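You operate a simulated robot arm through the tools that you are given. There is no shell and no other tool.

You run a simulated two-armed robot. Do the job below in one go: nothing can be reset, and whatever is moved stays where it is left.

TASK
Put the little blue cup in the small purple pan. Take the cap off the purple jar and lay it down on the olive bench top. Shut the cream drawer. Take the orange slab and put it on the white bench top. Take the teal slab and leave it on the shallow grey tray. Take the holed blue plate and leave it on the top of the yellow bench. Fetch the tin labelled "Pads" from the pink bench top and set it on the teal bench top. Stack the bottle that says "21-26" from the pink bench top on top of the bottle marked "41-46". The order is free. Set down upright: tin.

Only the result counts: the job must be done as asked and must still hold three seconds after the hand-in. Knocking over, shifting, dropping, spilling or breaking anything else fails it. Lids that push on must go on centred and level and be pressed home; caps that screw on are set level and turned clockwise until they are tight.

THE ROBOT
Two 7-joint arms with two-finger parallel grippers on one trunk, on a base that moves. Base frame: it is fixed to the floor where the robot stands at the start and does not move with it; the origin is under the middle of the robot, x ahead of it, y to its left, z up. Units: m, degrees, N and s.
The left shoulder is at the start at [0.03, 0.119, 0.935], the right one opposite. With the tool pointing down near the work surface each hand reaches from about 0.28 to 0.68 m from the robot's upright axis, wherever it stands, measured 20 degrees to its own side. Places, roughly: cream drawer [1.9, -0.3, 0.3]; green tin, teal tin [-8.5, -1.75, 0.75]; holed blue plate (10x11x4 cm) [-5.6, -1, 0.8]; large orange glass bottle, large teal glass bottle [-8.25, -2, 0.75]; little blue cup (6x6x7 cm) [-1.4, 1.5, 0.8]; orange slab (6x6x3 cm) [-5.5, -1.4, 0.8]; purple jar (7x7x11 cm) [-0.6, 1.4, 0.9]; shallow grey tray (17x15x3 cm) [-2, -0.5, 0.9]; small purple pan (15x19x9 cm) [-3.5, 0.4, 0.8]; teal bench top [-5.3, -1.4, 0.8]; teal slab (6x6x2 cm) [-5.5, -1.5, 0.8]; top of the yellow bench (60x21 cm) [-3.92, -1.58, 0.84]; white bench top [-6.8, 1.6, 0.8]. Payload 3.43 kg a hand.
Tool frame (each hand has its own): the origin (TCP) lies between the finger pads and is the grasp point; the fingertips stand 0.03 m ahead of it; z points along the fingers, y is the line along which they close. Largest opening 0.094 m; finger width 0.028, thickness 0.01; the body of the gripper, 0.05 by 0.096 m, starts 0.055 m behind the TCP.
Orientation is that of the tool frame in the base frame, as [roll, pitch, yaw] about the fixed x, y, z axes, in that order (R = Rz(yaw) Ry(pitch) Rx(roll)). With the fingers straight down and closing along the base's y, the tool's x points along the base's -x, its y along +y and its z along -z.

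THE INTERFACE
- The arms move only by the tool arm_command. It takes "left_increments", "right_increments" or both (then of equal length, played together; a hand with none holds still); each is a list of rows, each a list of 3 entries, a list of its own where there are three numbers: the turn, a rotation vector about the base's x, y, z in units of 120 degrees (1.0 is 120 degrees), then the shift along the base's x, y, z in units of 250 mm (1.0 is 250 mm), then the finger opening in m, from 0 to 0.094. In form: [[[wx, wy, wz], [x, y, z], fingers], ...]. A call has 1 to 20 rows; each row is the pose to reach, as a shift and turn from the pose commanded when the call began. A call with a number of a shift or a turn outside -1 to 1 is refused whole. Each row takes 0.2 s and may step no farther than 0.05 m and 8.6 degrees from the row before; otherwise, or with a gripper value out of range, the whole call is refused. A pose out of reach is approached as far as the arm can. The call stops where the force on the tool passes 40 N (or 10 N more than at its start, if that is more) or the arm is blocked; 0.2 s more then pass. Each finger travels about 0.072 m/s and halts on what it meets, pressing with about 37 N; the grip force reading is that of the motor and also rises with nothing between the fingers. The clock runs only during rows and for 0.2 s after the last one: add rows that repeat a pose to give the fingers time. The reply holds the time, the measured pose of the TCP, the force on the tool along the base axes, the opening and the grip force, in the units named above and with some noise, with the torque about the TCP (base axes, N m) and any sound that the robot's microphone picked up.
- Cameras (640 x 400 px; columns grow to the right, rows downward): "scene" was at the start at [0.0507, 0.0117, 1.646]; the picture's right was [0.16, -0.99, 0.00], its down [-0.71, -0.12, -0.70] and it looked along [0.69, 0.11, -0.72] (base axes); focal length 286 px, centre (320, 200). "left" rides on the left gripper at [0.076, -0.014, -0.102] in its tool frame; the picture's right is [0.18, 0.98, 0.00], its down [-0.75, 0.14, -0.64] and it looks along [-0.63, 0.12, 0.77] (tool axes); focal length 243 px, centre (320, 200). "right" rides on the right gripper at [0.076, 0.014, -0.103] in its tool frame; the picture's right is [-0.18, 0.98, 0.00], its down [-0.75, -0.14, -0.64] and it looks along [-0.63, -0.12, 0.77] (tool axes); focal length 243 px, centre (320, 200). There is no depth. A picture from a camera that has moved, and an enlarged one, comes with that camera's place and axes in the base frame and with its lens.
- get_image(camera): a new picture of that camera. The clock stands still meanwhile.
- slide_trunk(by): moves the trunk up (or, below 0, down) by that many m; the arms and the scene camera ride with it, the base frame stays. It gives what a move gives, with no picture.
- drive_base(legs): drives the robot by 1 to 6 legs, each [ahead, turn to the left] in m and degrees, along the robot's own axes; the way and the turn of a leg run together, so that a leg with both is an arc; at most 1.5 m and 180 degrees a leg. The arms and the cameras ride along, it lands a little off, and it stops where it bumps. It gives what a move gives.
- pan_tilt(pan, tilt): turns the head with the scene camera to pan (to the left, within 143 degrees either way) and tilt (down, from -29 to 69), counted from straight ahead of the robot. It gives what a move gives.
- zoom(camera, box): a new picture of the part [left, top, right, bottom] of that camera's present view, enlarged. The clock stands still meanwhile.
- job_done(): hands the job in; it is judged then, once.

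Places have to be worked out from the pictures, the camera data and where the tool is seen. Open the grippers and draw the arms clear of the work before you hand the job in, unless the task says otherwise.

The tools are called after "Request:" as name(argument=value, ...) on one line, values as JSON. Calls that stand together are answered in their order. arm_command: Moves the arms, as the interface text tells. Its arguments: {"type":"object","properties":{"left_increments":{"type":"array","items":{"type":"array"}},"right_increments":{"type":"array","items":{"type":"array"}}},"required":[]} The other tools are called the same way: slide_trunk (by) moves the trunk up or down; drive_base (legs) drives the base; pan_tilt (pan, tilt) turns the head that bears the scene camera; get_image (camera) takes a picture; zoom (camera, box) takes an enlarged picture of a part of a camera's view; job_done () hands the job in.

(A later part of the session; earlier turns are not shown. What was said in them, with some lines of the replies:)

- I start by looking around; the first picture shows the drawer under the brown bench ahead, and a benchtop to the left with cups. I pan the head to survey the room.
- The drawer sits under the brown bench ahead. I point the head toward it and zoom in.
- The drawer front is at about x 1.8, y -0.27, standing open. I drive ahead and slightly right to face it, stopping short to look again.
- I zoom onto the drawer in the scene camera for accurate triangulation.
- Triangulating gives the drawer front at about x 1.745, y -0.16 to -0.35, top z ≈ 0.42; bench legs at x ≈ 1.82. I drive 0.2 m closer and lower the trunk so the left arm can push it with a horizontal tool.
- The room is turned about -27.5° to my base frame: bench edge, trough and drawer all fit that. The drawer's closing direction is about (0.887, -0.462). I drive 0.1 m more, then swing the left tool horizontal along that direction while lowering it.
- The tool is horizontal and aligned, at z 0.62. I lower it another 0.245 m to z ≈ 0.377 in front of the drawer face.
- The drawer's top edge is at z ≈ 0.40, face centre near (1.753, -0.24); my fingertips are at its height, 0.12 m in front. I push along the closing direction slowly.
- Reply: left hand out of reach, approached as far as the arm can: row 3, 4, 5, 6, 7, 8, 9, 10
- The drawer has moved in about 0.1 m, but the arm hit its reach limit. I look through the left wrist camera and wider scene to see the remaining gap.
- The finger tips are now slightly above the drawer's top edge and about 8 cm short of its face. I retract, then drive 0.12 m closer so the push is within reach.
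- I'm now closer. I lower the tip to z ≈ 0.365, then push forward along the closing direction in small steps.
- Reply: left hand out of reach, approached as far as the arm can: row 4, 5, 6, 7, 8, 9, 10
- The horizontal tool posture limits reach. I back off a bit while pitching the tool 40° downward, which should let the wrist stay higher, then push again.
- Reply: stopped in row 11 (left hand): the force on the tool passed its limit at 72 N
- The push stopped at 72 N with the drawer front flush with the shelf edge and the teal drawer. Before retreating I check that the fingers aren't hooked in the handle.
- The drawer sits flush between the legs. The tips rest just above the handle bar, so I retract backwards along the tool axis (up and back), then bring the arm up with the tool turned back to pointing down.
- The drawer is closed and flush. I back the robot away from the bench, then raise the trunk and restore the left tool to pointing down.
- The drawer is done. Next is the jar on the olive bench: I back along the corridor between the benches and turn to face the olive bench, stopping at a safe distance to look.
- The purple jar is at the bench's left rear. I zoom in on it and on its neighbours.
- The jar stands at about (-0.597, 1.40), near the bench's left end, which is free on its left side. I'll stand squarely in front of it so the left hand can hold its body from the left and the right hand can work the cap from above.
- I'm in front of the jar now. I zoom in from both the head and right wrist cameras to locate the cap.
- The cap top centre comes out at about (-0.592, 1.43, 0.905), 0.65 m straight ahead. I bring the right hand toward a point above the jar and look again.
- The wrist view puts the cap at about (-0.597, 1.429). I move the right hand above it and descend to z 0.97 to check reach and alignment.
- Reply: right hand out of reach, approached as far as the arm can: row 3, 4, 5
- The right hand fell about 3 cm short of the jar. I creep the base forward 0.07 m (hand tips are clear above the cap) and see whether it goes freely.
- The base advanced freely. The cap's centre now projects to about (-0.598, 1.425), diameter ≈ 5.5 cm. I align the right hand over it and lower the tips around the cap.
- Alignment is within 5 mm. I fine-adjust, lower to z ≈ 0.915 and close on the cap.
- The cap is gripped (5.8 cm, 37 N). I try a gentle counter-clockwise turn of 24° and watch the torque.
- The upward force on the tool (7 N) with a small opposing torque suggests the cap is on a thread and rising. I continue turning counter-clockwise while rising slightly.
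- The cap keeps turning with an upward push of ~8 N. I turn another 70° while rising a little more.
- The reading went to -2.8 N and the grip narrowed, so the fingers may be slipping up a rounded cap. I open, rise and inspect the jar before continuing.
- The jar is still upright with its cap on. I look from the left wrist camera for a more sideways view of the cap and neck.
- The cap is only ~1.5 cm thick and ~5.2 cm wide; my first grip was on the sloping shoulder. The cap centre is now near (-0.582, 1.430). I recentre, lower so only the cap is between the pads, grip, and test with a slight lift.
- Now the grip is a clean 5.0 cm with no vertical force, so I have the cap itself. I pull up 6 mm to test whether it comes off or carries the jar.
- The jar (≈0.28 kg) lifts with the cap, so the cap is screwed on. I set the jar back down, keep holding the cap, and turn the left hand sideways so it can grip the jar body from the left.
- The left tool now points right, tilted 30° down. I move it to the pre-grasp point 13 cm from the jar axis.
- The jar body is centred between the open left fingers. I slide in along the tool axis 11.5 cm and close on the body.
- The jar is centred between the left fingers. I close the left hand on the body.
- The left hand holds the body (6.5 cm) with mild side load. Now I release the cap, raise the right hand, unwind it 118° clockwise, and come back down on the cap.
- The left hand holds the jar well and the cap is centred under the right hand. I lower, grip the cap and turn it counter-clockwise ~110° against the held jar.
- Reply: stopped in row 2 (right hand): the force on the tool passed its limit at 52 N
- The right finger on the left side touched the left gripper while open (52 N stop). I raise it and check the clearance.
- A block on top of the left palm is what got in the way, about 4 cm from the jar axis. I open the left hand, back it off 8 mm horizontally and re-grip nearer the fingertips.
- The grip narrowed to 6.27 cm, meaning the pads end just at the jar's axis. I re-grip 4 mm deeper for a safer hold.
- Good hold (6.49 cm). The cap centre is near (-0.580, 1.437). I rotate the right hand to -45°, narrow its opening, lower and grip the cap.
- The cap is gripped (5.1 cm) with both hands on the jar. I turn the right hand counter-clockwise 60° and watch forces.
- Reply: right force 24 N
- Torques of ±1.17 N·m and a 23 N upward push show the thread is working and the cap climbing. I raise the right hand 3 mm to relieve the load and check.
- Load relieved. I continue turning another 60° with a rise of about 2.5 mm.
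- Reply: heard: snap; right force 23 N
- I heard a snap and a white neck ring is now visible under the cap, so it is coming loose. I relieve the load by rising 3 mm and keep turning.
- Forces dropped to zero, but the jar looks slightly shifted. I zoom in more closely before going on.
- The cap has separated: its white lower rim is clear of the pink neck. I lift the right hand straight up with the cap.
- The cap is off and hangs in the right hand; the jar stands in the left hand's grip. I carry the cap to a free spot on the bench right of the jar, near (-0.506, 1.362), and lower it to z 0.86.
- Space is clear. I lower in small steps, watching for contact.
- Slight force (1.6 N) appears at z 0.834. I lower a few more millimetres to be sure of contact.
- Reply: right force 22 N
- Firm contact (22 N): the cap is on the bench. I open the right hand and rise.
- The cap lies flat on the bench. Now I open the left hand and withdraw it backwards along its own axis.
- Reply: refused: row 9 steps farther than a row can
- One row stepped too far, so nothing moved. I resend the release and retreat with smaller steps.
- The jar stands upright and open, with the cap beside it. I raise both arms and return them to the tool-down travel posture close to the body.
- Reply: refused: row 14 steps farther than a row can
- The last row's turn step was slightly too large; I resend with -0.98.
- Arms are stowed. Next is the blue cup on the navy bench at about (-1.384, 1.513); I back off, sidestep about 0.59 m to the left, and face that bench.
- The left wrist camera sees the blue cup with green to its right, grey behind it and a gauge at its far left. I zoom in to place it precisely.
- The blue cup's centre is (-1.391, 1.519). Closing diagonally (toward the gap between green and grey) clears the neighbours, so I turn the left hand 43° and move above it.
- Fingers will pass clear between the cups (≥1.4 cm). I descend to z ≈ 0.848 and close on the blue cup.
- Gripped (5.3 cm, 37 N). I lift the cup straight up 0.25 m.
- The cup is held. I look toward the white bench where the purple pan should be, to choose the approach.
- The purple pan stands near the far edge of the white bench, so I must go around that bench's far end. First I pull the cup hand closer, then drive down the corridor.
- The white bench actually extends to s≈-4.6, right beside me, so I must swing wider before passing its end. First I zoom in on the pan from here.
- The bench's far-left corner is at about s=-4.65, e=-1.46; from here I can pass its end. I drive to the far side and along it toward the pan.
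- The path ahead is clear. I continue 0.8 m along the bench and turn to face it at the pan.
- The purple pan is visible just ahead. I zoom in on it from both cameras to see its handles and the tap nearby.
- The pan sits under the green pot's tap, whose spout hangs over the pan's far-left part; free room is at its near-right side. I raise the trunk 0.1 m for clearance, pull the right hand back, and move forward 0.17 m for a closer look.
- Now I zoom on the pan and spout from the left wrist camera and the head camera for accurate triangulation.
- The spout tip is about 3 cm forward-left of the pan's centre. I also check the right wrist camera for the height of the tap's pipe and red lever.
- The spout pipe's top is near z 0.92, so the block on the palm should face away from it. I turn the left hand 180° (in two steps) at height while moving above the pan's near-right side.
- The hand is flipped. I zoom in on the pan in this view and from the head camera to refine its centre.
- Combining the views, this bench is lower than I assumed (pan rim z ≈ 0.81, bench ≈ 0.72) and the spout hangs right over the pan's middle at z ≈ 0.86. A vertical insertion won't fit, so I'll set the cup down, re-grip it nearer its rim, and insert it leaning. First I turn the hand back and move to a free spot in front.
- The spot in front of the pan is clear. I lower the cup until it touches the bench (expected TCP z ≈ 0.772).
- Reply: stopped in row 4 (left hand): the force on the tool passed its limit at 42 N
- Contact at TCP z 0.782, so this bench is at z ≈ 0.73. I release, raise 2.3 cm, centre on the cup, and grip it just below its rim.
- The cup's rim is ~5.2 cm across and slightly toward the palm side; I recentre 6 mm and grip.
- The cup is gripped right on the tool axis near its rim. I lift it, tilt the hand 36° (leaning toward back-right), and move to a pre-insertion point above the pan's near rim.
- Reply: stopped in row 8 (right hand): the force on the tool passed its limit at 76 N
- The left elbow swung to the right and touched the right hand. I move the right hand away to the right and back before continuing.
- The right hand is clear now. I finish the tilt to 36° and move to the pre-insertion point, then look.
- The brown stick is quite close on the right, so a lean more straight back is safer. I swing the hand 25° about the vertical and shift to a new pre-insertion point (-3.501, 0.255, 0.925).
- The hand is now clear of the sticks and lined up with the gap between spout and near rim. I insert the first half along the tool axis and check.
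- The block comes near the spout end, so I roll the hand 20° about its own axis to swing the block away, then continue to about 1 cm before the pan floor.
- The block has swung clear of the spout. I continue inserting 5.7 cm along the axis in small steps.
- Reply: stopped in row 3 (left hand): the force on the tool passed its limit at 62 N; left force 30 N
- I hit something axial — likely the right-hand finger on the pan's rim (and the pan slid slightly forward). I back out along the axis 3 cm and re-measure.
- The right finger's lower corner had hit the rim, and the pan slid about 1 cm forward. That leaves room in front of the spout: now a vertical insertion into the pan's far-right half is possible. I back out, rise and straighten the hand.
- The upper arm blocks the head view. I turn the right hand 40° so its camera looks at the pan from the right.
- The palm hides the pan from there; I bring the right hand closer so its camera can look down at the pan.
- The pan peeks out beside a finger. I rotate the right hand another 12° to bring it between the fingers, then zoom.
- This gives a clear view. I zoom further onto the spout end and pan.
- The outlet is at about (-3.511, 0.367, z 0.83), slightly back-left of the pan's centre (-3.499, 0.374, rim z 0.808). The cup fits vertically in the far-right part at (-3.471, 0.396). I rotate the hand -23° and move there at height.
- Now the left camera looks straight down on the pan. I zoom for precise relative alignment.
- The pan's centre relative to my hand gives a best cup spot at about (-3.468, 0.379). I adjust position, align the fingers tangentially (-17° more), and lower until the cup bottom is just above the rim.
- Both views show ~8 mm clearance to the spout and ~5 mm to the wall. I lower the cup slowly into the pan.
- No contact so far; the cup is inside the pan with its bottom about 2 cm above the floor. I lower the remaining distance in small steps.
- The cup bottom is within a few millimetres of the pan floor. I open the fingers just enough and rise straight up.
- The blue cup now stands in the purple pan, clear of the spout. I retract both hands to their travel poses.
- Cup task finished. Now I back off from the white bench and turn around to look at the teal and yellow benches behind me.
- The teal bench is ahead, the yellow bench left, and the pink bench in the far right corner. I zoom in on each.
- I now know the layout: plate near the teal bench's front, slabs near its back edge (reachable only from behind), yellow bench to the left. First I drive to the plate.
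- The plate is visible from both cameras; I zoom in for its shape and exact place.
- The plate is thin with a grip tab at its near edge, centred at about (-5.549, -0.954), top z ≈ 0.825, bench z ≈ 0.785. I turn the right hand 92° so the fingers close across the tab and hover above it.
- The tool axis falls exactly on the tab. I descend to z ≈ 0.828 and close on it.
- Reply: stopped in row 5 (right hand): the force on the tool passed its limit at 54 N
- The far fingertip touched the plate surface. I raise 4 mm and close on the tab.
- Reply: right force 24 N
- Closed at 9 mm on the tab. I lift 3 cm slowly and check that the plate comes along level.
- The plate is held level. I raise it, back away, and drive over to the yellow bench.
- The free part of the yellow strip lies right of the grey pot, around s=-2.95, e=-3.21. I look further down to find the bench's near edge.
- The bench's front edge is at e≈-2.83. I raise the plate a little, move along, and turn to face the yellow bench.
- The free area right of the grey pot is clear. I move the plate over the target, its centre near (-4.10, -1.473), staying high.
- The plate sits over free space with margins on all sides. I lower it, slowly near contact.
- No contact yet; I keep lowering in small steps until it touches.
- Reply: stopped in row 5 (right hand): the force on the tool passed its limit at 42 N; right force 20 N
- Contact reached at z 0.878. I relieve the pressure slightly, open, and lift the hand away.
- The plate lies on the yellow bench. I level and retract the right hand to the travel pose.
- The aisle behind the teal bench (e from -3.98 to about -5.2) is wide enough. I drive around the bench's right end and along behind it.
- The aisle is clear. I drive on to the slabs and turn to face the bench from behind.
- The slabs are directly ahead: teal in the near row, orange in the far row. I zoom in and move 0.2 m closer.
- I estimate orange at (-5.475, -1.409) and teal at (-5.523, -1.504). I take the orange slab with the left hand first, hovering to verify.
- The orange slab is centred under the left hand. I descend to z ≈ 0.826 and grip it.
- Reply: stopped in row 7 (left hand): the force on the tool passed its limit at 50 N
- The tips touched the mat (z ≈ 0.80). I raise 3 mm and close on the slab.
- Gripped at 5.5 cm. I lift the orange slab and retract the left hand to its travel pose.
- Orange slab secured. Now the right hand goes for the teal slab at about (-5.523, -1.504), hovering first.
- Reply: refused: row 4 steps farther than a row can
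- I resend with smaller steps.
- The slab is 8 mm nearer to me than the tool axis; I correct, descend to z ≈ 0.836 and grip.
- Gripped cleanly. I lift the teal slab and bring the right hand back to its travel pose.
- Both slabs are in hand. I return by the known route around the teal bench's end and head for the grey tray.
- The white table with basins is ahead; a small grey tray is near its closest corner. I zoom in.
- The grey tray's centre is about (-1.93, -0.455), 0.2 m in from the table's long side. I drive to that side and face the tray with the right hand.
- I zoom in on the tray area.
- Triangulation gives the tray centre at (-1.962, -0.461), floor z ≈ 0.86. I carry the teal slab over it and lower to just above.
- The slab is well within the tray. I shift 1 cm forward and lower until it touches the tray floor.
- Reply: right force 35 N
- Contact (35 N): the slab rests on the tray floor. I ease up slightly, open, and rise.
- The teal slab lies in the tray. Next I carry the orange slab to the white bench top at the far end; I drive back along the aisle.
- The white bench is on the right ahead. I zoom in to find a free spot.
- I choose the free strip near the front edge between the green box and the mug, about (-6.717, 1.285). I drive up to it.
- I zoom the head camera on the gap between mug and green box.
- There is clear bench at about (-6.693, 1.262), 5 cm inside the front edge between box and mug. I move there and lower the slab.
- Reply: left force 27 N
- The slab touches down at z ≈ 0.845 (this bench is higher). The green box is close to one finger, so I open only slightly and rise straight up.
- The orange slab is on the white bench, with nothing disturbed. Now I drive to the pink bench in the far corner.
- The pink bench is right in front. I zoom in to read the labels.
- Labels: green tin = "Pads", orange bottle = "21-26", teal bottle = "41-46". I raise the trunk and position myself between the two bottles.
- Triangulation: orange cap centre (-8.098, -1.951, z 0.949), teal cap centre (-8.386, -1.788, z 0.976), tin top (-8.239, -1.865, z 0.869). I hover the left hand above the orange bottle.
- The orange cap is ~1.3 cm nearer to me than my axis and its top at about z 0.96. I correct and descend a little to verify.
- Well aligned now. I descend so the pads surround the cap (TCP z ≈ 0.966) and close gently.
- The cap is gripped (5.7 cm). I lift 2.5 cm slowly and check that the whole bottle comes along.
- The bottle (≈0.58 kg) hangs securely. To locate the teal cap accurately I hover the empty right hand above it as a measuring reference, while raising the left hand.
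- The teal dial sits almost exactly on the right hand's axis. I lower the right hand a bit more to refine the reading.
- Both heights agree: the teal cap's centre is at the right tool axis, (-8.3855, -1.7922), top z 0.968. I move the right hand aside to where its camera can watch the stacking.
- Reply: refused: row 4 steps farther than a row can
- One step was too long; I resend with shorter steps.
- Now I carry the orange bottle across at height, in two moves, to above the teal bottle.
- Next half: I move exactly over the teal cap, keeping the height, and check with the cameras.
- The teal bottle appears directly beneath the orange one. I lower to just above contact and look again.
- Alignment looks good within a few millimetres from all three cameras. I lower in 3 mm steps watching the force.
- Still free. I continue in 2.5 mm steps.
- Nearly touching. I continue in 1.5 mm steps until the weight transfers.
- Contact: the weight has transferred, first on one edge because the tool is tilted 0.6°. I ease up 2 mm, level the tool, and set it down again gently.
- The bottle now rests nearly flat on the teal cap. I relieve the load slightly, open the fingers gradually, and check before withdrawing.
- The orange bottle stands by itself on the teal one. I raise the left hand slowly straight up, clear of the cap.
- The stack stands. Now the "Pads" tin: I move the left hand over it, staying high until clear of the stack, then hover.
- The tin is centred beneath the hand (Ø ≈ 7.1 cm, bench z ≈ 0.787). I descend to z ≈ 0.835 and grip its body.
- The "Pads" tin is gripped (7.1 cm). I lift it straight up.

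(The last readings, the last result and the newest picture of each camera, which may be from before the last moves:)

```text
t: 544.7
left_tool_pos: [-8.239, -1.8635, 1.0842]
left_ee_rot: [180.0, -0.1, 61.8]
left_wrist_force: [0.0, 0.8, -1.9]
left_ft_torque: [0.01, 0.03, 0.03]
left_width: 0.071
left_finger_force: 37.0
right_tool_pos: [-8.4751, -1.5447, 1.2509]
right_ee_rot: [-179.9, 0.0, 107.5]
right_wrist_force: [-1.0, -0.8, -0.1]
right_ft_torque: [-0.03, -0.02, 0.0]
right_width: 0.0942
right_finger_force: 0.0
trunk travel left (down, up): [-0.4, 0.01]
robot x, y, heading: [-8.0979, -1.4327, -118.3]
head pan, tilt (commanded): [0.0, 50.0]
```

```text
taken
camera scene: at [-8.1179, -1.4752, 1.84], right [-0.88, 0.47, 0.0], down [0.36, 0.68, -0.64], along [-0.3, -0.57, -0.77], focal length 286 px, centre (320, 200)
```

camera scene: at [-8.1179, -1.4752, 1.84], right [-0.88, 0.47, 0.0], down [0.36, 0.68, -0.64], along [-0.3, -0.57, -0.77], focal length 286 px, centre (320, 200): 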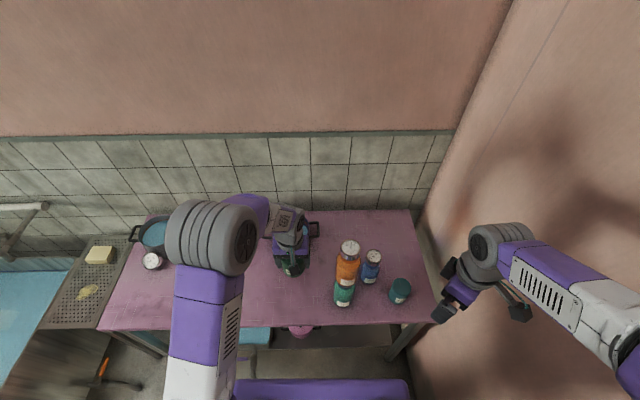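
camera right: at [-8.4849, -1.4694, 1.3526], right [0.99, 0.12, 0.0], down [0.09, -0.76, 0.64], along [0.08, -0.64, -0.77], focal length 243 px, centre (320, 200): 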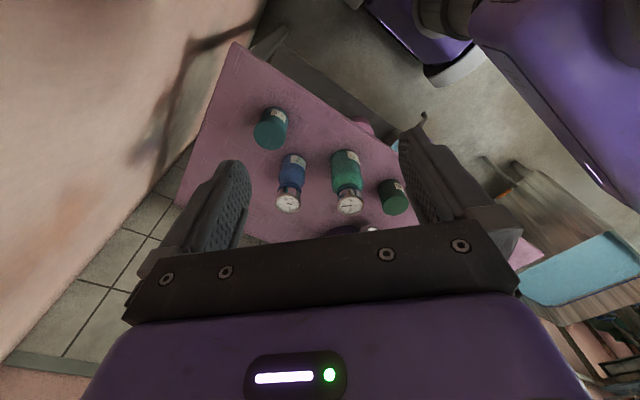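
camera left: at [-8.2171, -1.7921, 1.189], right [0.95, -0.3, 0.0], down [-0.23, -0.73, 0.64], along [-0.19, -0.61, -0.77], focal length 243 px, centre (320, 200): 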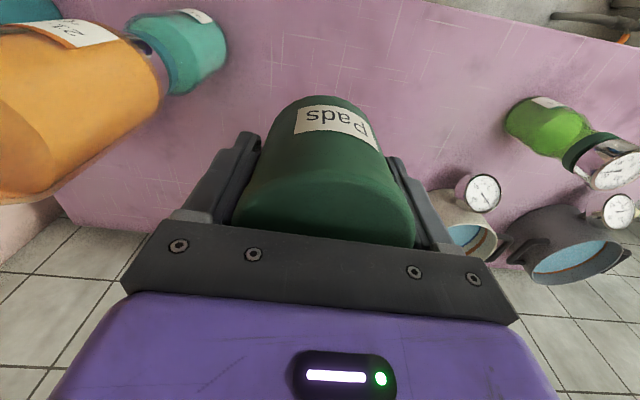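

The tin is up; the stack stands undisturbed. I back straight out 0.4 m before rotating anything.

Request:
drive_base(legs=[[-0.4, 0]])

Request:
arm_command(left_increments=[[[0, 0, 0], [0.06, 0.0, 0.05], 0.055], [[0, 0, 0], [0.14, 0.02, 0.05], 0.055], [[0, 0, 0], [0.22, 0.04, 0.05], 0.055], [[0, 0, 0], [0.3, 0.06, 0.05], 0.055], [[0, 0, 0], [0.34, 0.08, 0.05], 0.055], [[0, 0, 0], [0.36, 0.09, 0.05], 0.055]], right_increments=[[[0, 0, -0.06], [0.05, -0.06, 0], 0.094], [[0, 0, -0.12], [0.1, -0.12, 0], 0.094], [[0, 0, -0.18], [0.15, -0.18, 0], 0.094], [[0, 0, -0.24], [0.2, -0.24, 0], 0.094], [[0, 0, -0.3], [0.22, -0.26, 0], 0.094], [[0, 0, -0.37], [0.24, -0.28, 0], 0.094]])

Request:
pan_tilt(pan=0, tilt=30)

Request:
get_image(camera="scene")

```text
t: 547.2
left_tool_pos: [-8.0517, -1.5153, 1.0842]
left_ee_rot: [-180.0, 0.0, 62.0]
left_wrist_force: [-0.2, 0.2, -1.1]
left_ft_torque: [-0.02, 0.02, 0.0]
left_width: 0.071
left_finger_force: 37.2
right_tool_pos: [-8.2874, -1.1959, 1.2489]
right_ee_rot: [-180.0, 0.0, 107.7]
right_wrist_force: [-0.6, 0.0, -0.3]
right_ft_torque: [0.02, -0.02, -0.03]
right_width: 0.0939
right_finger_force: 0.0
trunk travel left (down, up): [-0.4, 0.01]
robot x, y, heading: [-7.9095, -1.0818, -117.5]
head pan, tilt (commanded): [0.0, 50.0]
```

```text
t: 548.6
left_tool_pos: [-7.9616, -1.4919, 1.0969]
left_ee_rot: [-180.0, -0.1, 62.0]
left_wrist_force: [-0.3, -0.7, -1.9]
left_ft_torque: [-0.01, 0.03, -0.02]
left_width: 0.0708
left_finger_force: 36.7
right_tool_pos: [-8.2273, -1.2658, 1.2514]
right_ee_rot: [-179.9, 0.1, 63.2]
right_wrist_force: [-0.5, -0.3, -1.3]
right_ft_torque: [0.02, -0.01, 0.01]
right_width: 0.094
right_finger_force: 0.1
trunk travel left (down, up): [-0.4, 0.01]
robot x, y, heading: [-7.9079, -1.0831, -118.0]
head pan, tilt (commanded): [0.0, 50.0]
```

```text
t: 549.4
left_tool_pos: [-7.9626, -1.4916, 1.0973]
left_ee_rot: [-179.9, 0.0, 62.0]
left_wrist_force: [-0.3, 0.1, -2.5]
left_ft_torque: [-0.03, -0.01, -0.02]
left_width: 0.0707
left_finger_force: 37.1
right_tool_pos: [-8.2271, -1.2652, 1.2485]
right_ee_rot: [-179.9, 0.0, 63.3]
right_wrist_force: [0.2, -0.2, 0.1]
right_ft_torque: [0.0, 0.03, -0.01]
right_width: 0.0938
right_finger_force: 0.1
trunk travel left (down, up): [-0.4, 0.01]
robot x, y, heading: [-7.911, -1.0815, -117.9]
head pan, tilt (commanded): [0.0, 30.0]
```

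```text
taken
camera scene: at [-7.9369, -1.1361, 1.8695], right [-0.88, 0.47, 0.0], down [0.24, 0.44, -0.87], along [-0.41, -0.76, -0.5], focal length 286 px, centre (320, 200)
```

scene: 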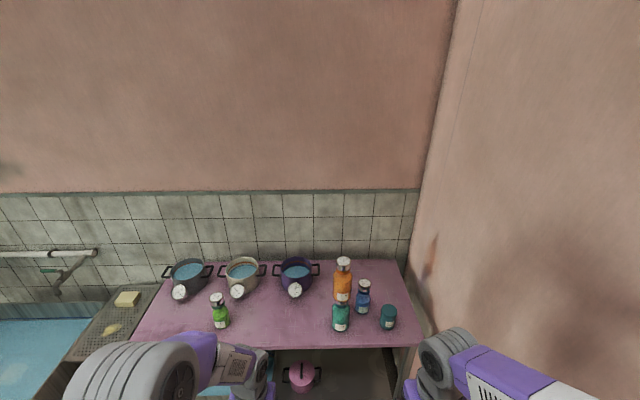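

The stack is stable. Now I take the tin to the teal bench's front, to the free spot where the plate had been.

Request:
drive_base(legs=[[0, 90], [0.65, 0], [0, 90], [1.5, 0], [0.2, 0], [0, -90]])

Request:
drive_base(legs=[[1.2, 0], [0, -90]])

Request:
pan_tilt(pan=10, tilt=50)

Request:
get_image(camera="scene")

Request:
get_image(camera="left")

```text
t: 572.7
left_tool_pos: [-6.1239, 0.0898, 1.0973]
left_ee_rot: [180.0, -0.1, 152.9]
left_wrist_force: [-0.1, 0.2, -2.3]
left_ft_torque: [-0.01, 0.04, 0.01]
left_width: 0.0698
left_finger_force: 36.8
right_tool_pos: [-6.3465, -0.1812, 1.2498]
right_ee_rot: [-179.9, -0.1, 154.2]
right_wrist_force: [-0.3, -0.4, 0.3]
right_ft_torque: [-0.01, 0.0, -0.01]
right_width: 0.0941
right_finger_force: 0.1
trunk travel left (down, up): [-0.4, 0.01]
robot x, y, heading: [-6.5329, 0.1329, -27.1]
head pan, tilt (commanded): [0.0, 30.0]
```

```text
t: 582.6
left_tool_pos: [-5.5109, -0.8222, 1.0977]
left_ee_rot: [-180.0, -0.1, 63.7]
left_wrist_force: [-0.2, 0.0, -1.6]
left_ft_torque: [-0.01, 0.0, 0.0]
left_width: 0.0701
left_finger_force: 37.0
right_tool_pos: [-5.7815, -0.6036, 1.2496]
right_ee_rot: [180.0, 0.1, 64.9]
right_wrist_force: [0.7, -0.6, 0.6]
right_ft_torque: [0.03, 0.01, -0.01]
right_width: 0.0941
right_finger_force: 0.2
trunk travel left (down, up): [-0.4, 0.01]
robot x, y, heading: [-5.4678, -0.4103, -116.4]
head pan, tilt (commanded): [0.0, 30.0]
```

```text
t: 583.4
left_tool_pos: [-5.509, -0.8233, 1.0968]
left_ee_rot: [180.0, -0.1, 63.7]
left_wrist_force: [-0.2, 1.1, -2.4]
left_ft_torque: [-0.03, -0.01, -0.03]
left_width: 0.0698
left_finger_force: 37.4
right_tool_pos: [-5.782, -0.6039, 1.2494]
right_ee_rot: [179.9, 0.0, 65.0]
right_wrist_force: [0.4, 0.4, -0.1]
right_ft_torque: [-0.02, -0.04, 0.0]
right_width: 0.0941
right_finger_force: 0.0
trunk travel left (down, up): [-0.4, 0.01]
robot x, y, heading: [-5.4687, -0.4102, -116.3]
head pan, tilt (commanded): [10.0, 50.0]
```

```text
taken
camera scene: at [-5.4771, -0.4591, 1.8401], right [-0.96, 0.28, 0.0], down [0.22, 0.73, -0.64], along [-0.18, -0.62, -0.77], focal length 286 px, centre (320, 200)
```

scene: 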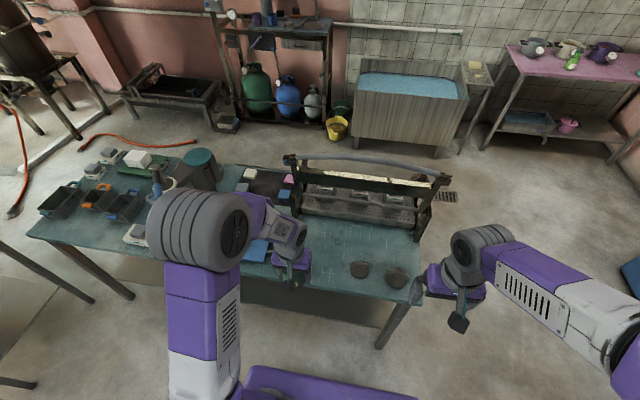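

```text
taken
camera left: at [-5.4892, -0.7485, 1.2012], right [0.96, -0.27, 0.0], down [-0.21, -0.74, 0.64], along [-0.17, -0.62, -0.77], focal length 243 px, centre (320, 200)
```

left: 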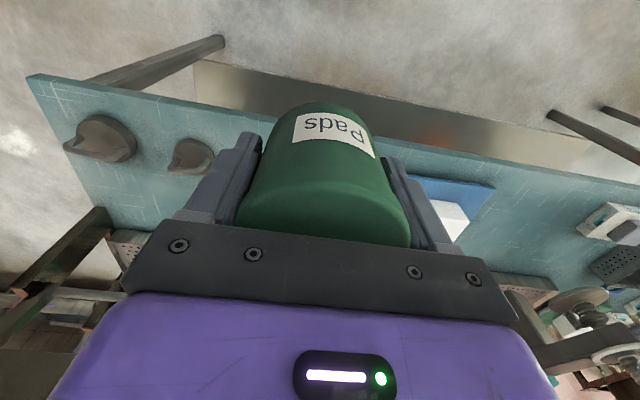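

I'm at the front of the teal bench. The plate's former place (-5.58, -1.01) is free; I move 0.1 m closer and bring the tin over it.

Request:
drive_base(legs=[[0.1, 0]])

Request:
get_image(camera="left")

Request:
zoom(camera="scene", box=[220, 200, 420, 330])

```text
t: 584.6
left_tool_pos: [-5.5527, -0.9101, 1.097]
left_ee_rot: [179.9, 0.0, 63.7]
left_wrist_force: [0.4, -0.2, -2.7]
left_ft_torque: [-0.02, -0.04, -0.04]
left_width: 0.0698
left_finger_force: 36.7
right_tool_pos: [-5.8252, -0.6924, 1.2488]
right_ee_rot: [-179.9, 0.0, 65.0]
right_wrist_force: [0.6, 0.5, 0.4]
right_ft_torque: [-0.02, -0.01, 0.01]
right_width: 0.094
right_finger_force: 0.0
trunk travel left (down, up): [-0.4, 0.01]
robot x, y, heading: [-5.5134, -0.4977, -116.1]
head pan, tilt (commanded): [10.0, 50.0]
```

```text
taken
camera left: at [-5.533, -0.8371, 1.2014], right [0.96, -0.27, 0.0], down [-0.21, -0.74, 0.64], along [-0.17, -0.62, -0.77], focal length 243 px, centre (320, 200)
```

left: 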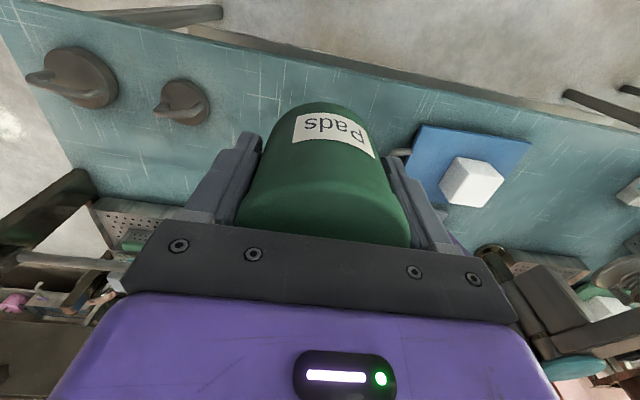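

```text
3.08 times, centred on (320, 265) of scene
camera zoom: at [-5.5209, -0.5477, 1.8401], right [-0.96, 0.28, 0.0], down [0.22, 0.73, -0.64], along [-0.18, -0.62, -0.77], focal length 880 px, centre (320, 0)
```

zoom: 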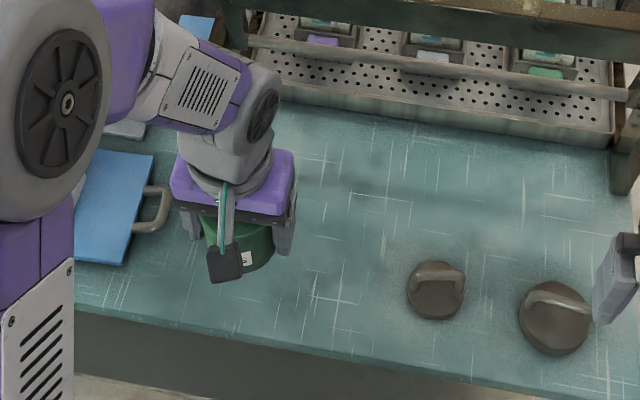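

There is ample free bench around (-5.64, -1.0), away from the board handle and weights. I move there and lower to just above the bench.

Request:
arm_command(left_increments=[[[0, 0, 0], [-0.09, -0.09, -0.02], 0.055], [[0, 0, 0], [-0.18, -0.185, -0.06], 0.055], [[0, 0, 0], [-0.27, -0.28, -0.1], 0.055], [[0, 0, 0], [-0.349, -0.36, -0.2], 0.055], [[0, 0, 0], [-0.349, -0.36, -0.38], 0.055], [[0, 0, 0], [-0.349, -0.36, -0.56], 0.055], [[0, 0, 0], [-0.349, -0.36, -0.74], 0.055], [[0, 0, 0], [-0.349, -0.36, -0.88], 0.055], [[0, 0, 0], [-0.349, -0.36, -0.95], 0.055]])

Request:
get_image(camera="left")

Request:
zoom(camera="scene", box=[220, 200, 420, 330])

```text
t: 586.6
left_tool_pos: [-5.64, -1.0019, 0.8592]
left_ee_rot: [179.9, 0.0, 63.7]
left_wrist_force: [0.6, 0.3, -2.0]
left_ft_torque: [0.01, 0.01, 0.01]
left_width: 0.0695
left_finger_force: 37.0
right_tool_pos: [-5.8262, -0.6926, 1.2504]
right_ee_rot: [-180.0, 0.0, 64.9]
right_wrist_force: [0.1, 0.6, 0.2]
right_ft_torque: [-0.01, -0.05, -0.02]
right_width: 0.094
right_finger_force: 0.0
trunk travel left (down, up): [-0.4, 0.01]
robot x, y, heading: [-5.5129, -0.4995, -116.2]
head pan, tilt (commanded): [10.0, 50.0]
```

```text
taken
camera left: at [-5.6202, -0.9273, 0.9634], right [0.96, -0.27, 0.0], down [-0.21, -0.74, 0.64], along [-0.17, -0.62, -0.77], focal length 243 px, centre (320, 200)
```

left: 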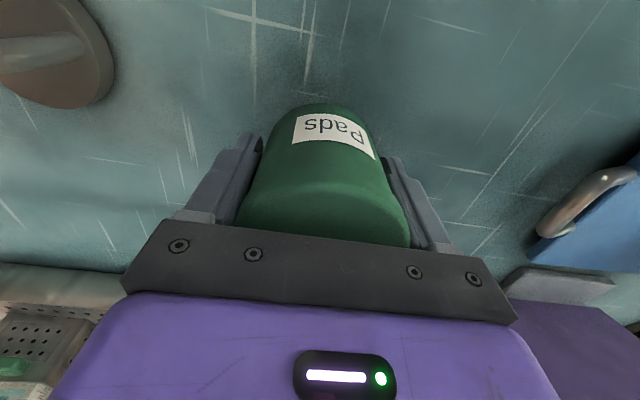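

```text
3.08 times, centred on (320, 265) of scene
camera zoom: at [-5.5212, -0.5481, 1.84], right [-0.96, 0.28, 0.0], down [0.22, 0.74, -0.64], along [-0.18, -0.62, -0.77], focal length 880 px, centre (320, 0)
```

zoom: 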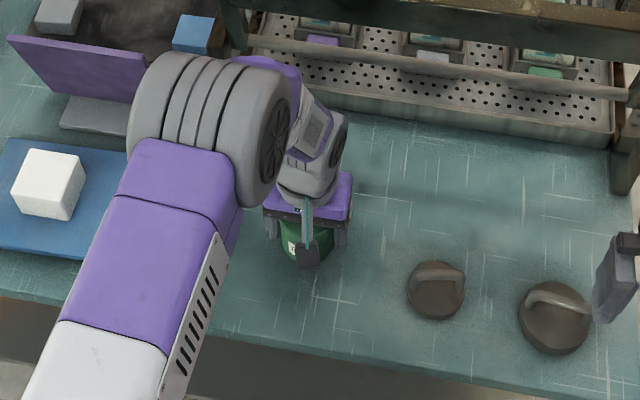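

The spot is clear. I lower the tin slowly until it touches the bench.

Request:
arm_command(left_increments=[[[0, 0, 0], [0, 0, -0.012], 0.055], [[0, 0, 0], [0, 0, -0.024], 0.055], [[0, 0, 0], [0, 0, -0.036], 0.055], [[0, 0, 0], [0, 0, -0.036], 0.055]])

```text
t: 587.6
left_tool_pos: [-5.6407, -1.002, 0.8495]
left_ee_rot: [-180.0, -0.2, 63.7]
left_wrist_force: [-0.4, 0.7, -1.4]
left_ft_torque: [0.0, 0.0, -0.02]
left_width: 0.0694
left_finger_force: 36.8
right_tool_pos: [-5.8256, -0.6922, 1.2497]
right_ee_rot: [179.9, 0.0, 65.0]
right_wrist_force: [0.1, 0.3, 0.2]
right_ft_torque: [0.01, 0.01, -0.01]
right_width: 0.0938
right_finger_force: 0.2
trunk travel left (down, up): [-0.4, 0.01]
robot x, y, heading: [-5.5144, -0.497, -116.3]
head pan, tilt (commanded): [10.0, 50.0]
```

Request:
arm_command(left_increments=[[[0, 0, 0], [0, 0, -0.01], 0.055], [[0, 0, 0], [0, 0, -0.02], 0.055], [[0, 0, 0], [0, 0, -0.03], 0.055], [[0, 0, 0], [0, 0, -0.03], 0.055]])

```text
t: 588.6
left_tool_pos: [-5.6403, -1.0003, 0.8423]
left_ee_rot: [-179.9, -0.1, 63.8]
left_wrist_force: [0.1, 1.3, -1.1]
left_ft_torque: [0.01, -0.02, 0.0]
left_width: 0.0696
left_finger_force: 37.1
right_tool_pos: [-5.8263, -0.6922, 1.2497]
right_ee_rot: [180.0, 0.0, 64.9]
right_wrist_force: [-1.3, -0.9, 0.9]
right_ft_torque: [0.01, -0.01, 0.0]
right_width: 0.0942
right_finger_force: 0.0
trunk travel left (down, up): [-0.4, 0.01]
robot x, y, heading: [-5.5138, -0.5015, -116.2]
head pan, tilt (commanded): [10.0, 50.0]
```

Request:
arm_command(left_increments=[[[0, 0, 0], [0, 0, -0.008], 0.055], [[0, 0, 0], [0, 0, -0.016], 0.055], [[0, 0, 0], [0, 0, -0.024], 0.055], [[0, 0, 0], [0, 0, -0.032], 0.055], [[0, 0, 0], [0, 0, -0.032], 0.055]])

Request:
get_image(camera="left")

```text
t: 589.8
left_tool_pos: [-5.6413, -1.0009, 0.8346]
left_ee_rot: [180.0, -0.2, 63.8]
left_wrist_force: [-0.1, 0.6, -1.5]
left_ft_torque: [0.06, -0.03, -0.02]
left_width: 0.0694
left_finger_force: 36.9
right_tool_pos: [-5.8257, -0.6928, 1.2501]
right_ee_rot: [180.0, 0.1, 65.1]
right_wrist_force: [-0.3, -1.0, 0.0]
right_ft_torque: [-0.01, 0.01, -0.01]
right_width: 0.094
right_finger_force: 0.2
trunk travel left (down, up): [-0.4, 0.01]
robot x, y, heading: [-5.5112, -0.5006, -116.3]
head pan, tilt (commanded): [10.0, 50.0]
```

```text
taken
camera left: at [-5.6204, -0.9273, 0.9392], right [0.96, -0.27, 0.0], down [-0.21, -0.74, 0.64], along [-0.17, -0.62, -0.77], focal length 243 px, centre (320, 200)
```

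left: 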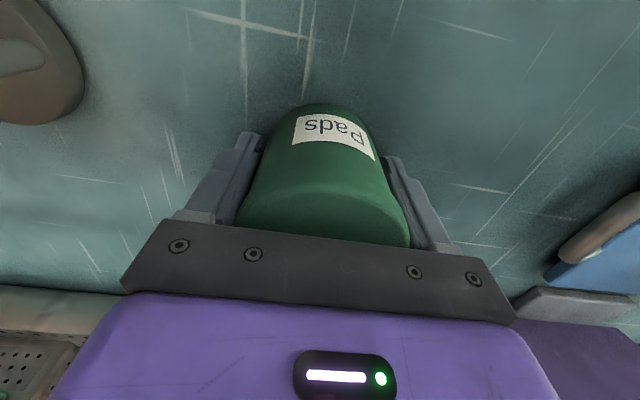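

Request:
arm_command(left_increments=[[[0, 0, 0], [0, 0, -0.008], 0.055], [[0, 0, 0], [0, 0, -0.016], 0.055], [[0, 0, 0], [0, 0, -0.024], 0.055], [[0, 0, 0], [0, 0, -0.032], 0.055], [[0, 0, 0], [0, 0, -0.04], 0.055], [[0, 0, 0], [0, 0, -0.04], 0.055]])

```text
t: 590.9
left_tool_pos: [-5.6431, -1.0033, 0.83]
left_ee_rot: [-180.0, 0.2, 63.7]
left_wrist_force: [4.4, 6.8, 19.2]
left_ft_torque: [-0.22, -0.01, 0.06]
left_width: 0.0692
left_finger_force: 36.6
right_tool_pos: [-5.826, -0.6916, 1.2504]
right_ee_rot: [180.0, 0.2, 65.0]
right_wrist_force: [-0.1, 0.1, -0.3]
right_ft_torque: [0.01, -0.01, -0.03]
right_width: 0.0939
right_finger_force: 0.1
trunk travel left (down, up): [-0.4, 0.01]
robot x, y, heading: [-5.5142, -0.4994, -116.5]
head pan, tilt (commanded): [10.0, 50.0]
stopped in row 5 (left hand): the force on the tool passed its limit at 42 N (the readings are from after the stop); the commanded pose is now the measured one
```

The tin stands on the bench. I ease the load, open, and rise straight up.

Request:
arm_command(left_increments=[[[0, 0, 0], [0, 0, 0.004], 0.06], [[0, 0, 0], [0, 0, 0.004], 0.072], [[0, 0, 0], [0, 0, 0.004], 0.082], [[0, 0, 0], [0, 0, 0.004], 0.092], [[0, 0, 0], [0, 0, 0.004], 0.092], [[0, 0, 0], [0, 0, 0.06], 0.092], [[0, 0, 0], [0, 0, 0.16], 0.092], [[0, 0, 0], [0, 0, 0.32], 0.092], [[0, 0, 0], [0, 0, 0.5], 0.092], [[0, 0, 0], [0, 0, 0.68], 0.092], [[0, 0, 0], [0, 0, 0.86], 0.092], [[0, 0, 0], [0.1, 0.12, 1.0], 0.092], [[0, 0, 0], [0.22, 0.24, 1.0], 0.092], [[0, 0, 0], [0.34, 0.36, 1.0], 0.092]])

Request:
zoom(camera="scene", box=[220, 200, 420, 330])

Request:
get_image(camera="left")

```text
refused: row 12 steps farther than a row can; nothing moved
```

```text
3.08 times, centred on (320, 265) of scene
camera zoom: at [-5.5204, -0.546, 1.84], right [-0.96, 0.28, 0.0], down [0.21, 0.73, -0.64], along [-0.18, -0.62, -0.77], focal length 880 px, centre (320, 0)
```

zoom: 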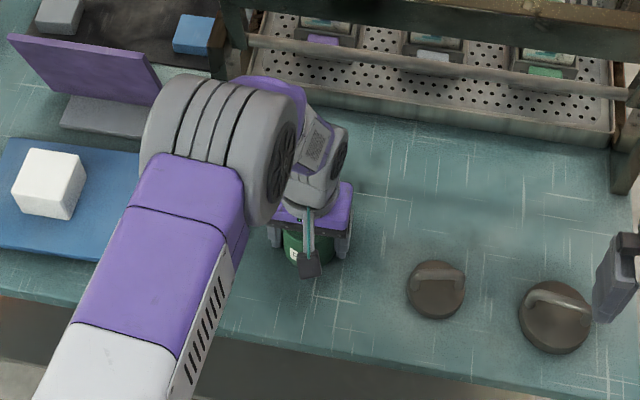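

```text
taken
camera left: at [-5.6216, -0.9281, 0.9339], right [0.96, -0.27, 0.0], down [-0.21, -0.74, 0.64], along [-0.17, -0.62, -0.76], focal length 243 px, centre (320, 200)
```

left: 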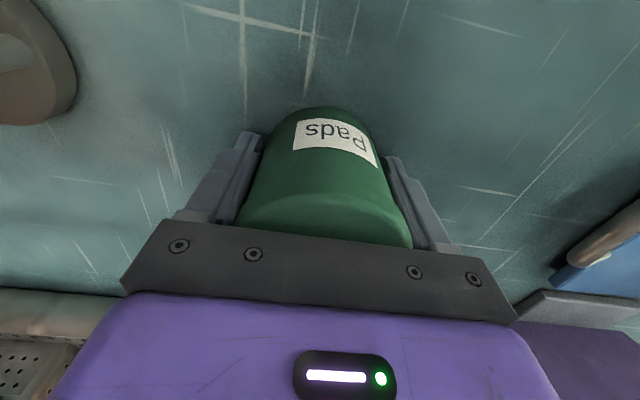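

A late row was too long, so nothing moved; I resend with shorter steps.

Request:
arm_command(left_increments=[[[0, 0, 0], [0, 0, 0.004], 0.06], [[0, 0, 0], [0, 0, 0.004], 0.072], [[0, 0, 0], [0, 0, 0.004], 0.082], [[0, 0, 0], [0, 0, 0.004], 0.092], [[0, 0, 0], [0, 0, 0.004], 0.092], [[0, 0, 0], [0, 0, 0.06], 0.092], [[0, 0, 0], [0, 0, 0.16], 0.092], [[0, 0, 0], [0, 0, 0.32], 0.092], [[0, 0, 0], [0, 0, 0.5], 0.092], [[0, 0, 0], [0, 0, 0.68], 0.092], [[0, 0, 0], [0, 0, 0.86], 0.092], [[0, 0, 0], [0.04, 0.06, 0.98], 0.092], [[0, 0, 0], [0.12, 0.16, 0.98], 0.092], [[0, 0, 0], [0.22, 0.26, 0.98], 0.092], [[0, 0, 0], [0.32, 0.36, 0.98], 0.092]])

Request:
zoom(camera="scene", box=[220, 200, 420, 330])

Request:
get_image(camera="left")

```text
t: 594.1
left_tool_pos: [-5.5609, -0.9118, 1.0746]
left_ee_rot: [-180.0, 0.2, 63.6]
left_wrist_force: [0.5, -0.4, -0.5]
left_ft_torque: [-0.03, -0.04, 0.05]
left_width: 0.0923
left_finger_force: 0.0
right_tool_pos: [-5.8252, -0.6921, 1.2502]
right_ee_rot: [-180.0, 0.1, 64.9]
right_wrist_force: [-0.4, 0.0, 0.5]
right_ft_torque: [0.0, -0.01, 0.01]
right_width: 0.094
right_finger_force: 0.1
trunk travel left (down, up): [-0.4, 0.01]
robot x, y, heading: [-5.5145, -0.4969, -116.3]
head pan, tilt (commanded): [10.0, 50.0]
```

```text
3.08 times, centred on (320, 265) of scene
camera zoom: at [-5.5201, -0.5469, 1.8401], right [-0.96, 0.28, 0.0], down [0.21, 0.73, -0.64], along [-0.18, -0.62, -0.77], focal length 880 px, centre (320, 0)
```

zoom: 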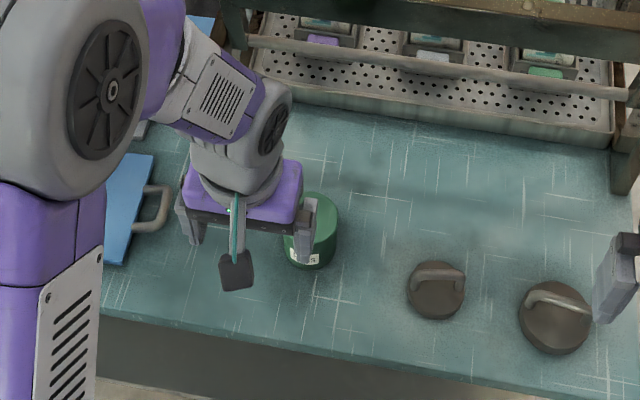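

```text
taken
camera left: at [-5.54, -0.838, 1.1778], right [0.96, -0.27, 0.0], down [-0.21, -0.74, 0.65], along [-0.18, -0.62, -0.76], focal length 243 px, centre (320, 200)
```

left: 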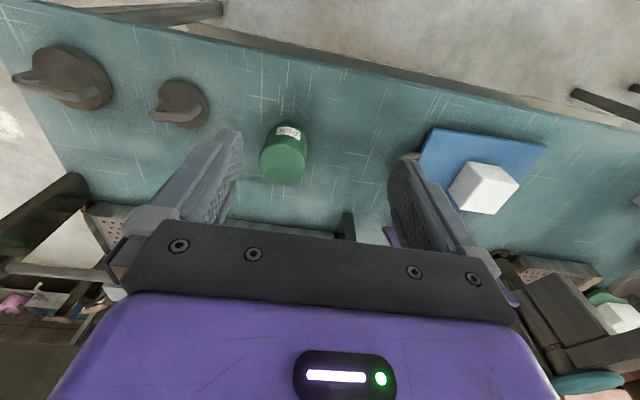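

The tin stands upright on the teal bench. I back off and check the bottle stack from here before handing in.

Request:
drive_base(legs=[[-0.35, 0]])

Request:
pan_tilt(pan=-30, tilt=18)

Request:
get_image(camera="scene")

Request:
zoom(camera="scene", box=[260, 100, 460, 230])

```text
t: 596.4
left_tool_pos: [-5.4072, -0.6013, 1.073]
left_ee_rot: [179.9, 0.2, 63.6]
left_wrist_force: [-0.2, 0.2, -0.1]
left_ft_torque: [0.02, 0.04, 0.03]
left_width: 0.0921
left_finger_force: 0.1
right_tool_pos: [-5.6724, -0.3809, 1.2493]
right_ee_rot: [180.0, -0.1, 65.0]
right_wrist_force: [0.1, 0.3, 0.2]
right_ft_torque: [-0.04, 0.02, -0.01]
right_width: 0.0938
right_finger_force: 0.1
trunk travel left (down, up): [-0.4, 0.01]
robot x, y, heading: [-5.3607, -0.1845, -116.4]
head pan, tilt (commanded): [10.0, 50.0]
```

```text
t: 597.5
left_tool_pos: [-5.4069, -0.6016, 1.0743]
left_ee_rot: [-180.0, 0.2, 63.7]
left_wrist_force: [-0.5, -0.5, -0.1]
left_ft_torque: [0.0, -0.02, -0.03]
left_width: 0.0922
left_finger_force: 0.0
right_tool_pos: [-5.6712, -0.3809, 1.25]
right_ee_rot: [-180.0, 0.0, 65.0]
right_wrist_force: [1.0, -0.9, 0.0]
right_ft_torque: [-0.01, 0.03, 0.01]
right_width: 0.094
right_finger_force: 0.1
trunk travel left (down, up): [-0.4, 0.01]
robot x, y, heading: [-5.3575, -0.1835, -116.4]
head pan, tilt (commanded): [-30.0, 18.0]
```

```text
taken
camera scene: at [-5.423, -0.2142, 1.8888], right [-0.56, 0.83, 0.0], down [0.26, 0.17, -0.95], along [-0.79, -0.53, -0.31], focal length 286 px, centre (320, 200)
```

scene: 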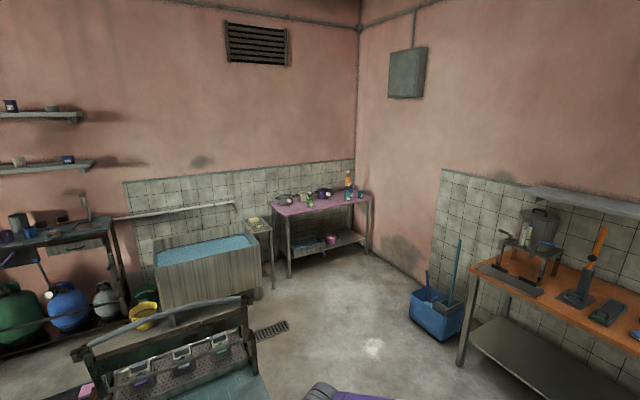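

```text
3.08 times, centred on (360, 165) of scene
camera zoom: at [-5.423, -0.2142, 1.8888], right [-0.56, 0.83, 0.0], down [0.26, 0.17, -0.95], along [-0.79, -0.53, -0.31], focal length 880 px, centre (197, 308)
```

zoom: 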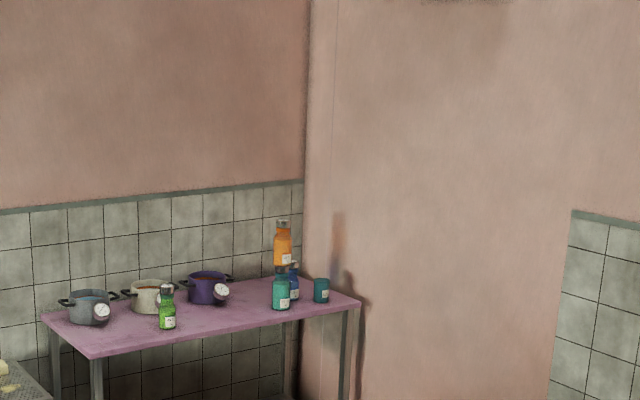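

The stack is intact. I also take a quick look back at the pan with the cup, and at the yellow bench and tin.

Request:
pan_tilt(pan=132, tilt=25)

Request:
zoom(camera="scene", box=[220, 140, 420, 270])

Request:
pan_tilt(pan=60, tilt=30)

Request:
get_image(camera="scene")

Request:
pan_tilt(pan=0, tilt=40)

Request:
get_image(camera="scene")

```text
t: 600.0
left_tool_pos: [-5.4073, -0.6012, 1.0734]
left_ee_rot: [179.9, 0.2, 63.5]
left_wrist_force: [0.6, 0.2, -0.6]
left_ft_torque: [0.01, 0.03, 0.03]
left_width: 0.0921
left_finger_force: 0.0
right_tool_pos: [-5.6718, -0.3812, 1.2501]
right_ee_rot: [-180.0, 0.0, 64.9]
right_wrist_force: [-0.3, -0.9, -0.7]
right_ft_torque: [0.02, 0.02, -0.03]
right_width: 0.0939
right_finger_force: 0.2
trunk travel left (down, up): [-0.4, 0.01]
robot x, y, heading: [-5.3574, -0.1886, -116.4]
head pan, tilt (commanded): [132.0, 25.0]
```

```text
3.08 times, centred on (320, 205) of scene
camera zoom: at [-5.2568, -0.1376, 1.8775], right [0.27, -0.96, 0.0], down [-0.41, -0.11, -0.91], along [0.87, 0.25, -0.42], focal length 880 px, centre (320, 185)
```

zoom: 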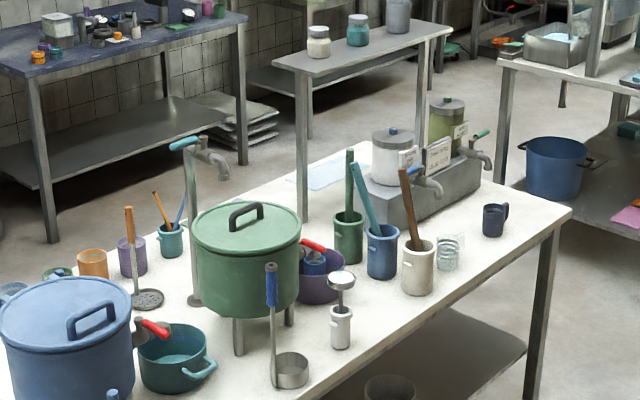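

```text
t: 601.4
left_tool_pos: [-5.4075, -0.6022, 1.0731]
left_ee_rot: [-180.0, 0.2, 63.8]
left_wrist_force: [-1.0, -0.1, 0.1]
left_ft_torque: [0.03, -0.03, -0.02]
left_width: 0.0922
left_finger_force: 0.1
right_tool_pos: [-5.6721, -0.3819, 1.2494]
right_ee_rot: [-180.0, 0.0, 65.0]
right_wrist_force: [-0.6, -0.1, 0.1]
right_ft_torque: [0.0, 0.0, 0.04]
right_width: 0.094
right_finger_force: 0.1
trunk travel left (down, up): [-0.4, 0.01]
robot x, y, heading: [-5.3615, -0.1864, -116.3]
head pan, tilt (commanded): [60.0, 30.0]
```

```text
taken
camera scene: at [-5.2952, -0.2377, 1.8696], right [-0.83, -0.56, 0.0], down [-0.28, 0.42, -0.87], along [0.48, -0.72, -0.5], focal length 286 px, centre (320, 200)
```

scene: 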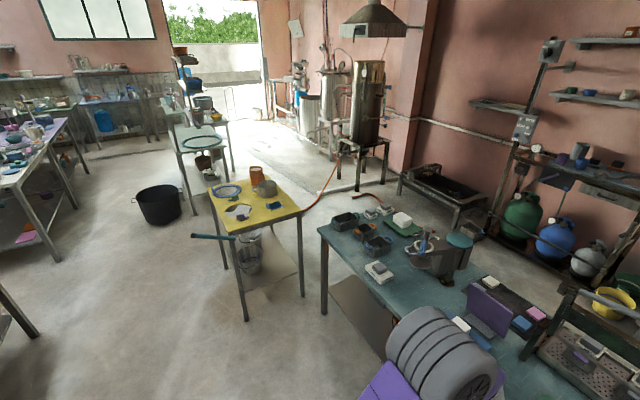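

```text
t: 602.7
left_tool_pos: [-5.4069, -0.6007, 1.0741]
left_ee_rot: [180.0, 0.3, 63.7]
left_wrist_force: [0.7, 0.4, -0.7]
left_ft_torque: [0.01, 0.0, 0.02]
left_width: 0.092
left_finger_force: 0.1
right_tool_pos: [-5.6716, -0.3804, 1.25]
right_ee_rot: [-180.0, 0.0, 64.9]
right_wrist_force: [0.2, -1.1, 0.7]
right_ft_torque: [-0.03, 0.03, -0.03]
right_width: 0.0941
right_finger_force: 0.1
trunk travel left (down, up): [-0.4, 0.01]
robot x, y, heading: [-5.357, -0.1862, -116.1]
head pan, tilt (commanded): [0.0, 40.0]
```

```text
taken
camera scene: at [-5.3831, -0.2388, 1.8542], right [-0.9, 0.44, 0.0], down [0.28, 0.58, -0.77], along [-0.34, -0.69, -0.64], focal length 286 px, centre (320, 200)
```

scene: 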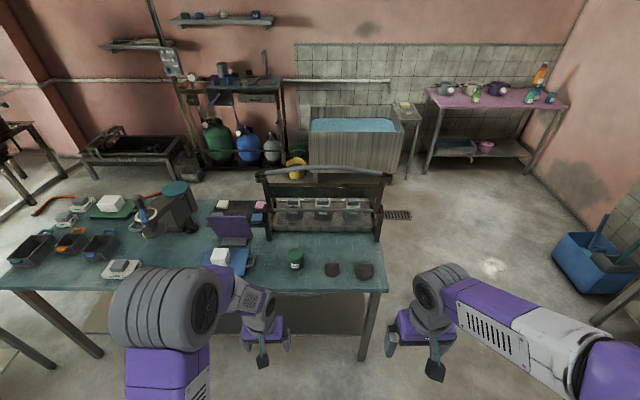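

Everything is in place: the cup is in the pan, the plate is on the yellow bench, the tin stands on the teal bench and the stack holds. Both grippers are open and clear, so I hand the job in.

Request:
job_done()

```text
The job is handed in.
```

I finished all eight parts of the job and handed it in; no verdict has come back. Both grippers were open and clear of the work. The drawer, the jar and cap, the orange slab and the teal slab were last checked when I left each of them. The rest I looked at again just before handing in.

| Item | Result |
|---|---|
| Cream drawer | Pushed shut, with its front flush between the bench legs. |
| Purple jar | Cap unscrewed and laid flat on the olive bench; the jar stands open and upright. |
| Little blue cup | Standing upright in the purple pan, beside the spout above it. |
| Holed blue plate | On the yellow bench top, right of the grey pot. |
| Orange slab | On the white bench top, between the green box and the mug. |
| Teal slab | On the shallow grey tray. |
| "Pads" tin (green) | Upright on the teal bench top. |
| "21-26" bottle (orange) | Stacked on the "41-46" bottle (teal) and standing on its own. |

Several things touched or moved slightly along the way:
- **Purple pan:** it slid about 1 cm when a finger caught its rim while I was putting the cup in.
- **Grey tray:** it slid about 1 cm while I set the slab down, but stayed on the table.
- **Purple jar:** it shifted about 1 cm while I was getting a grip on the cap.
- **Robot arms:** the hands touched once over the jar, and an elbow touched the other hand once near the pan. Nothing was knocked in either case.
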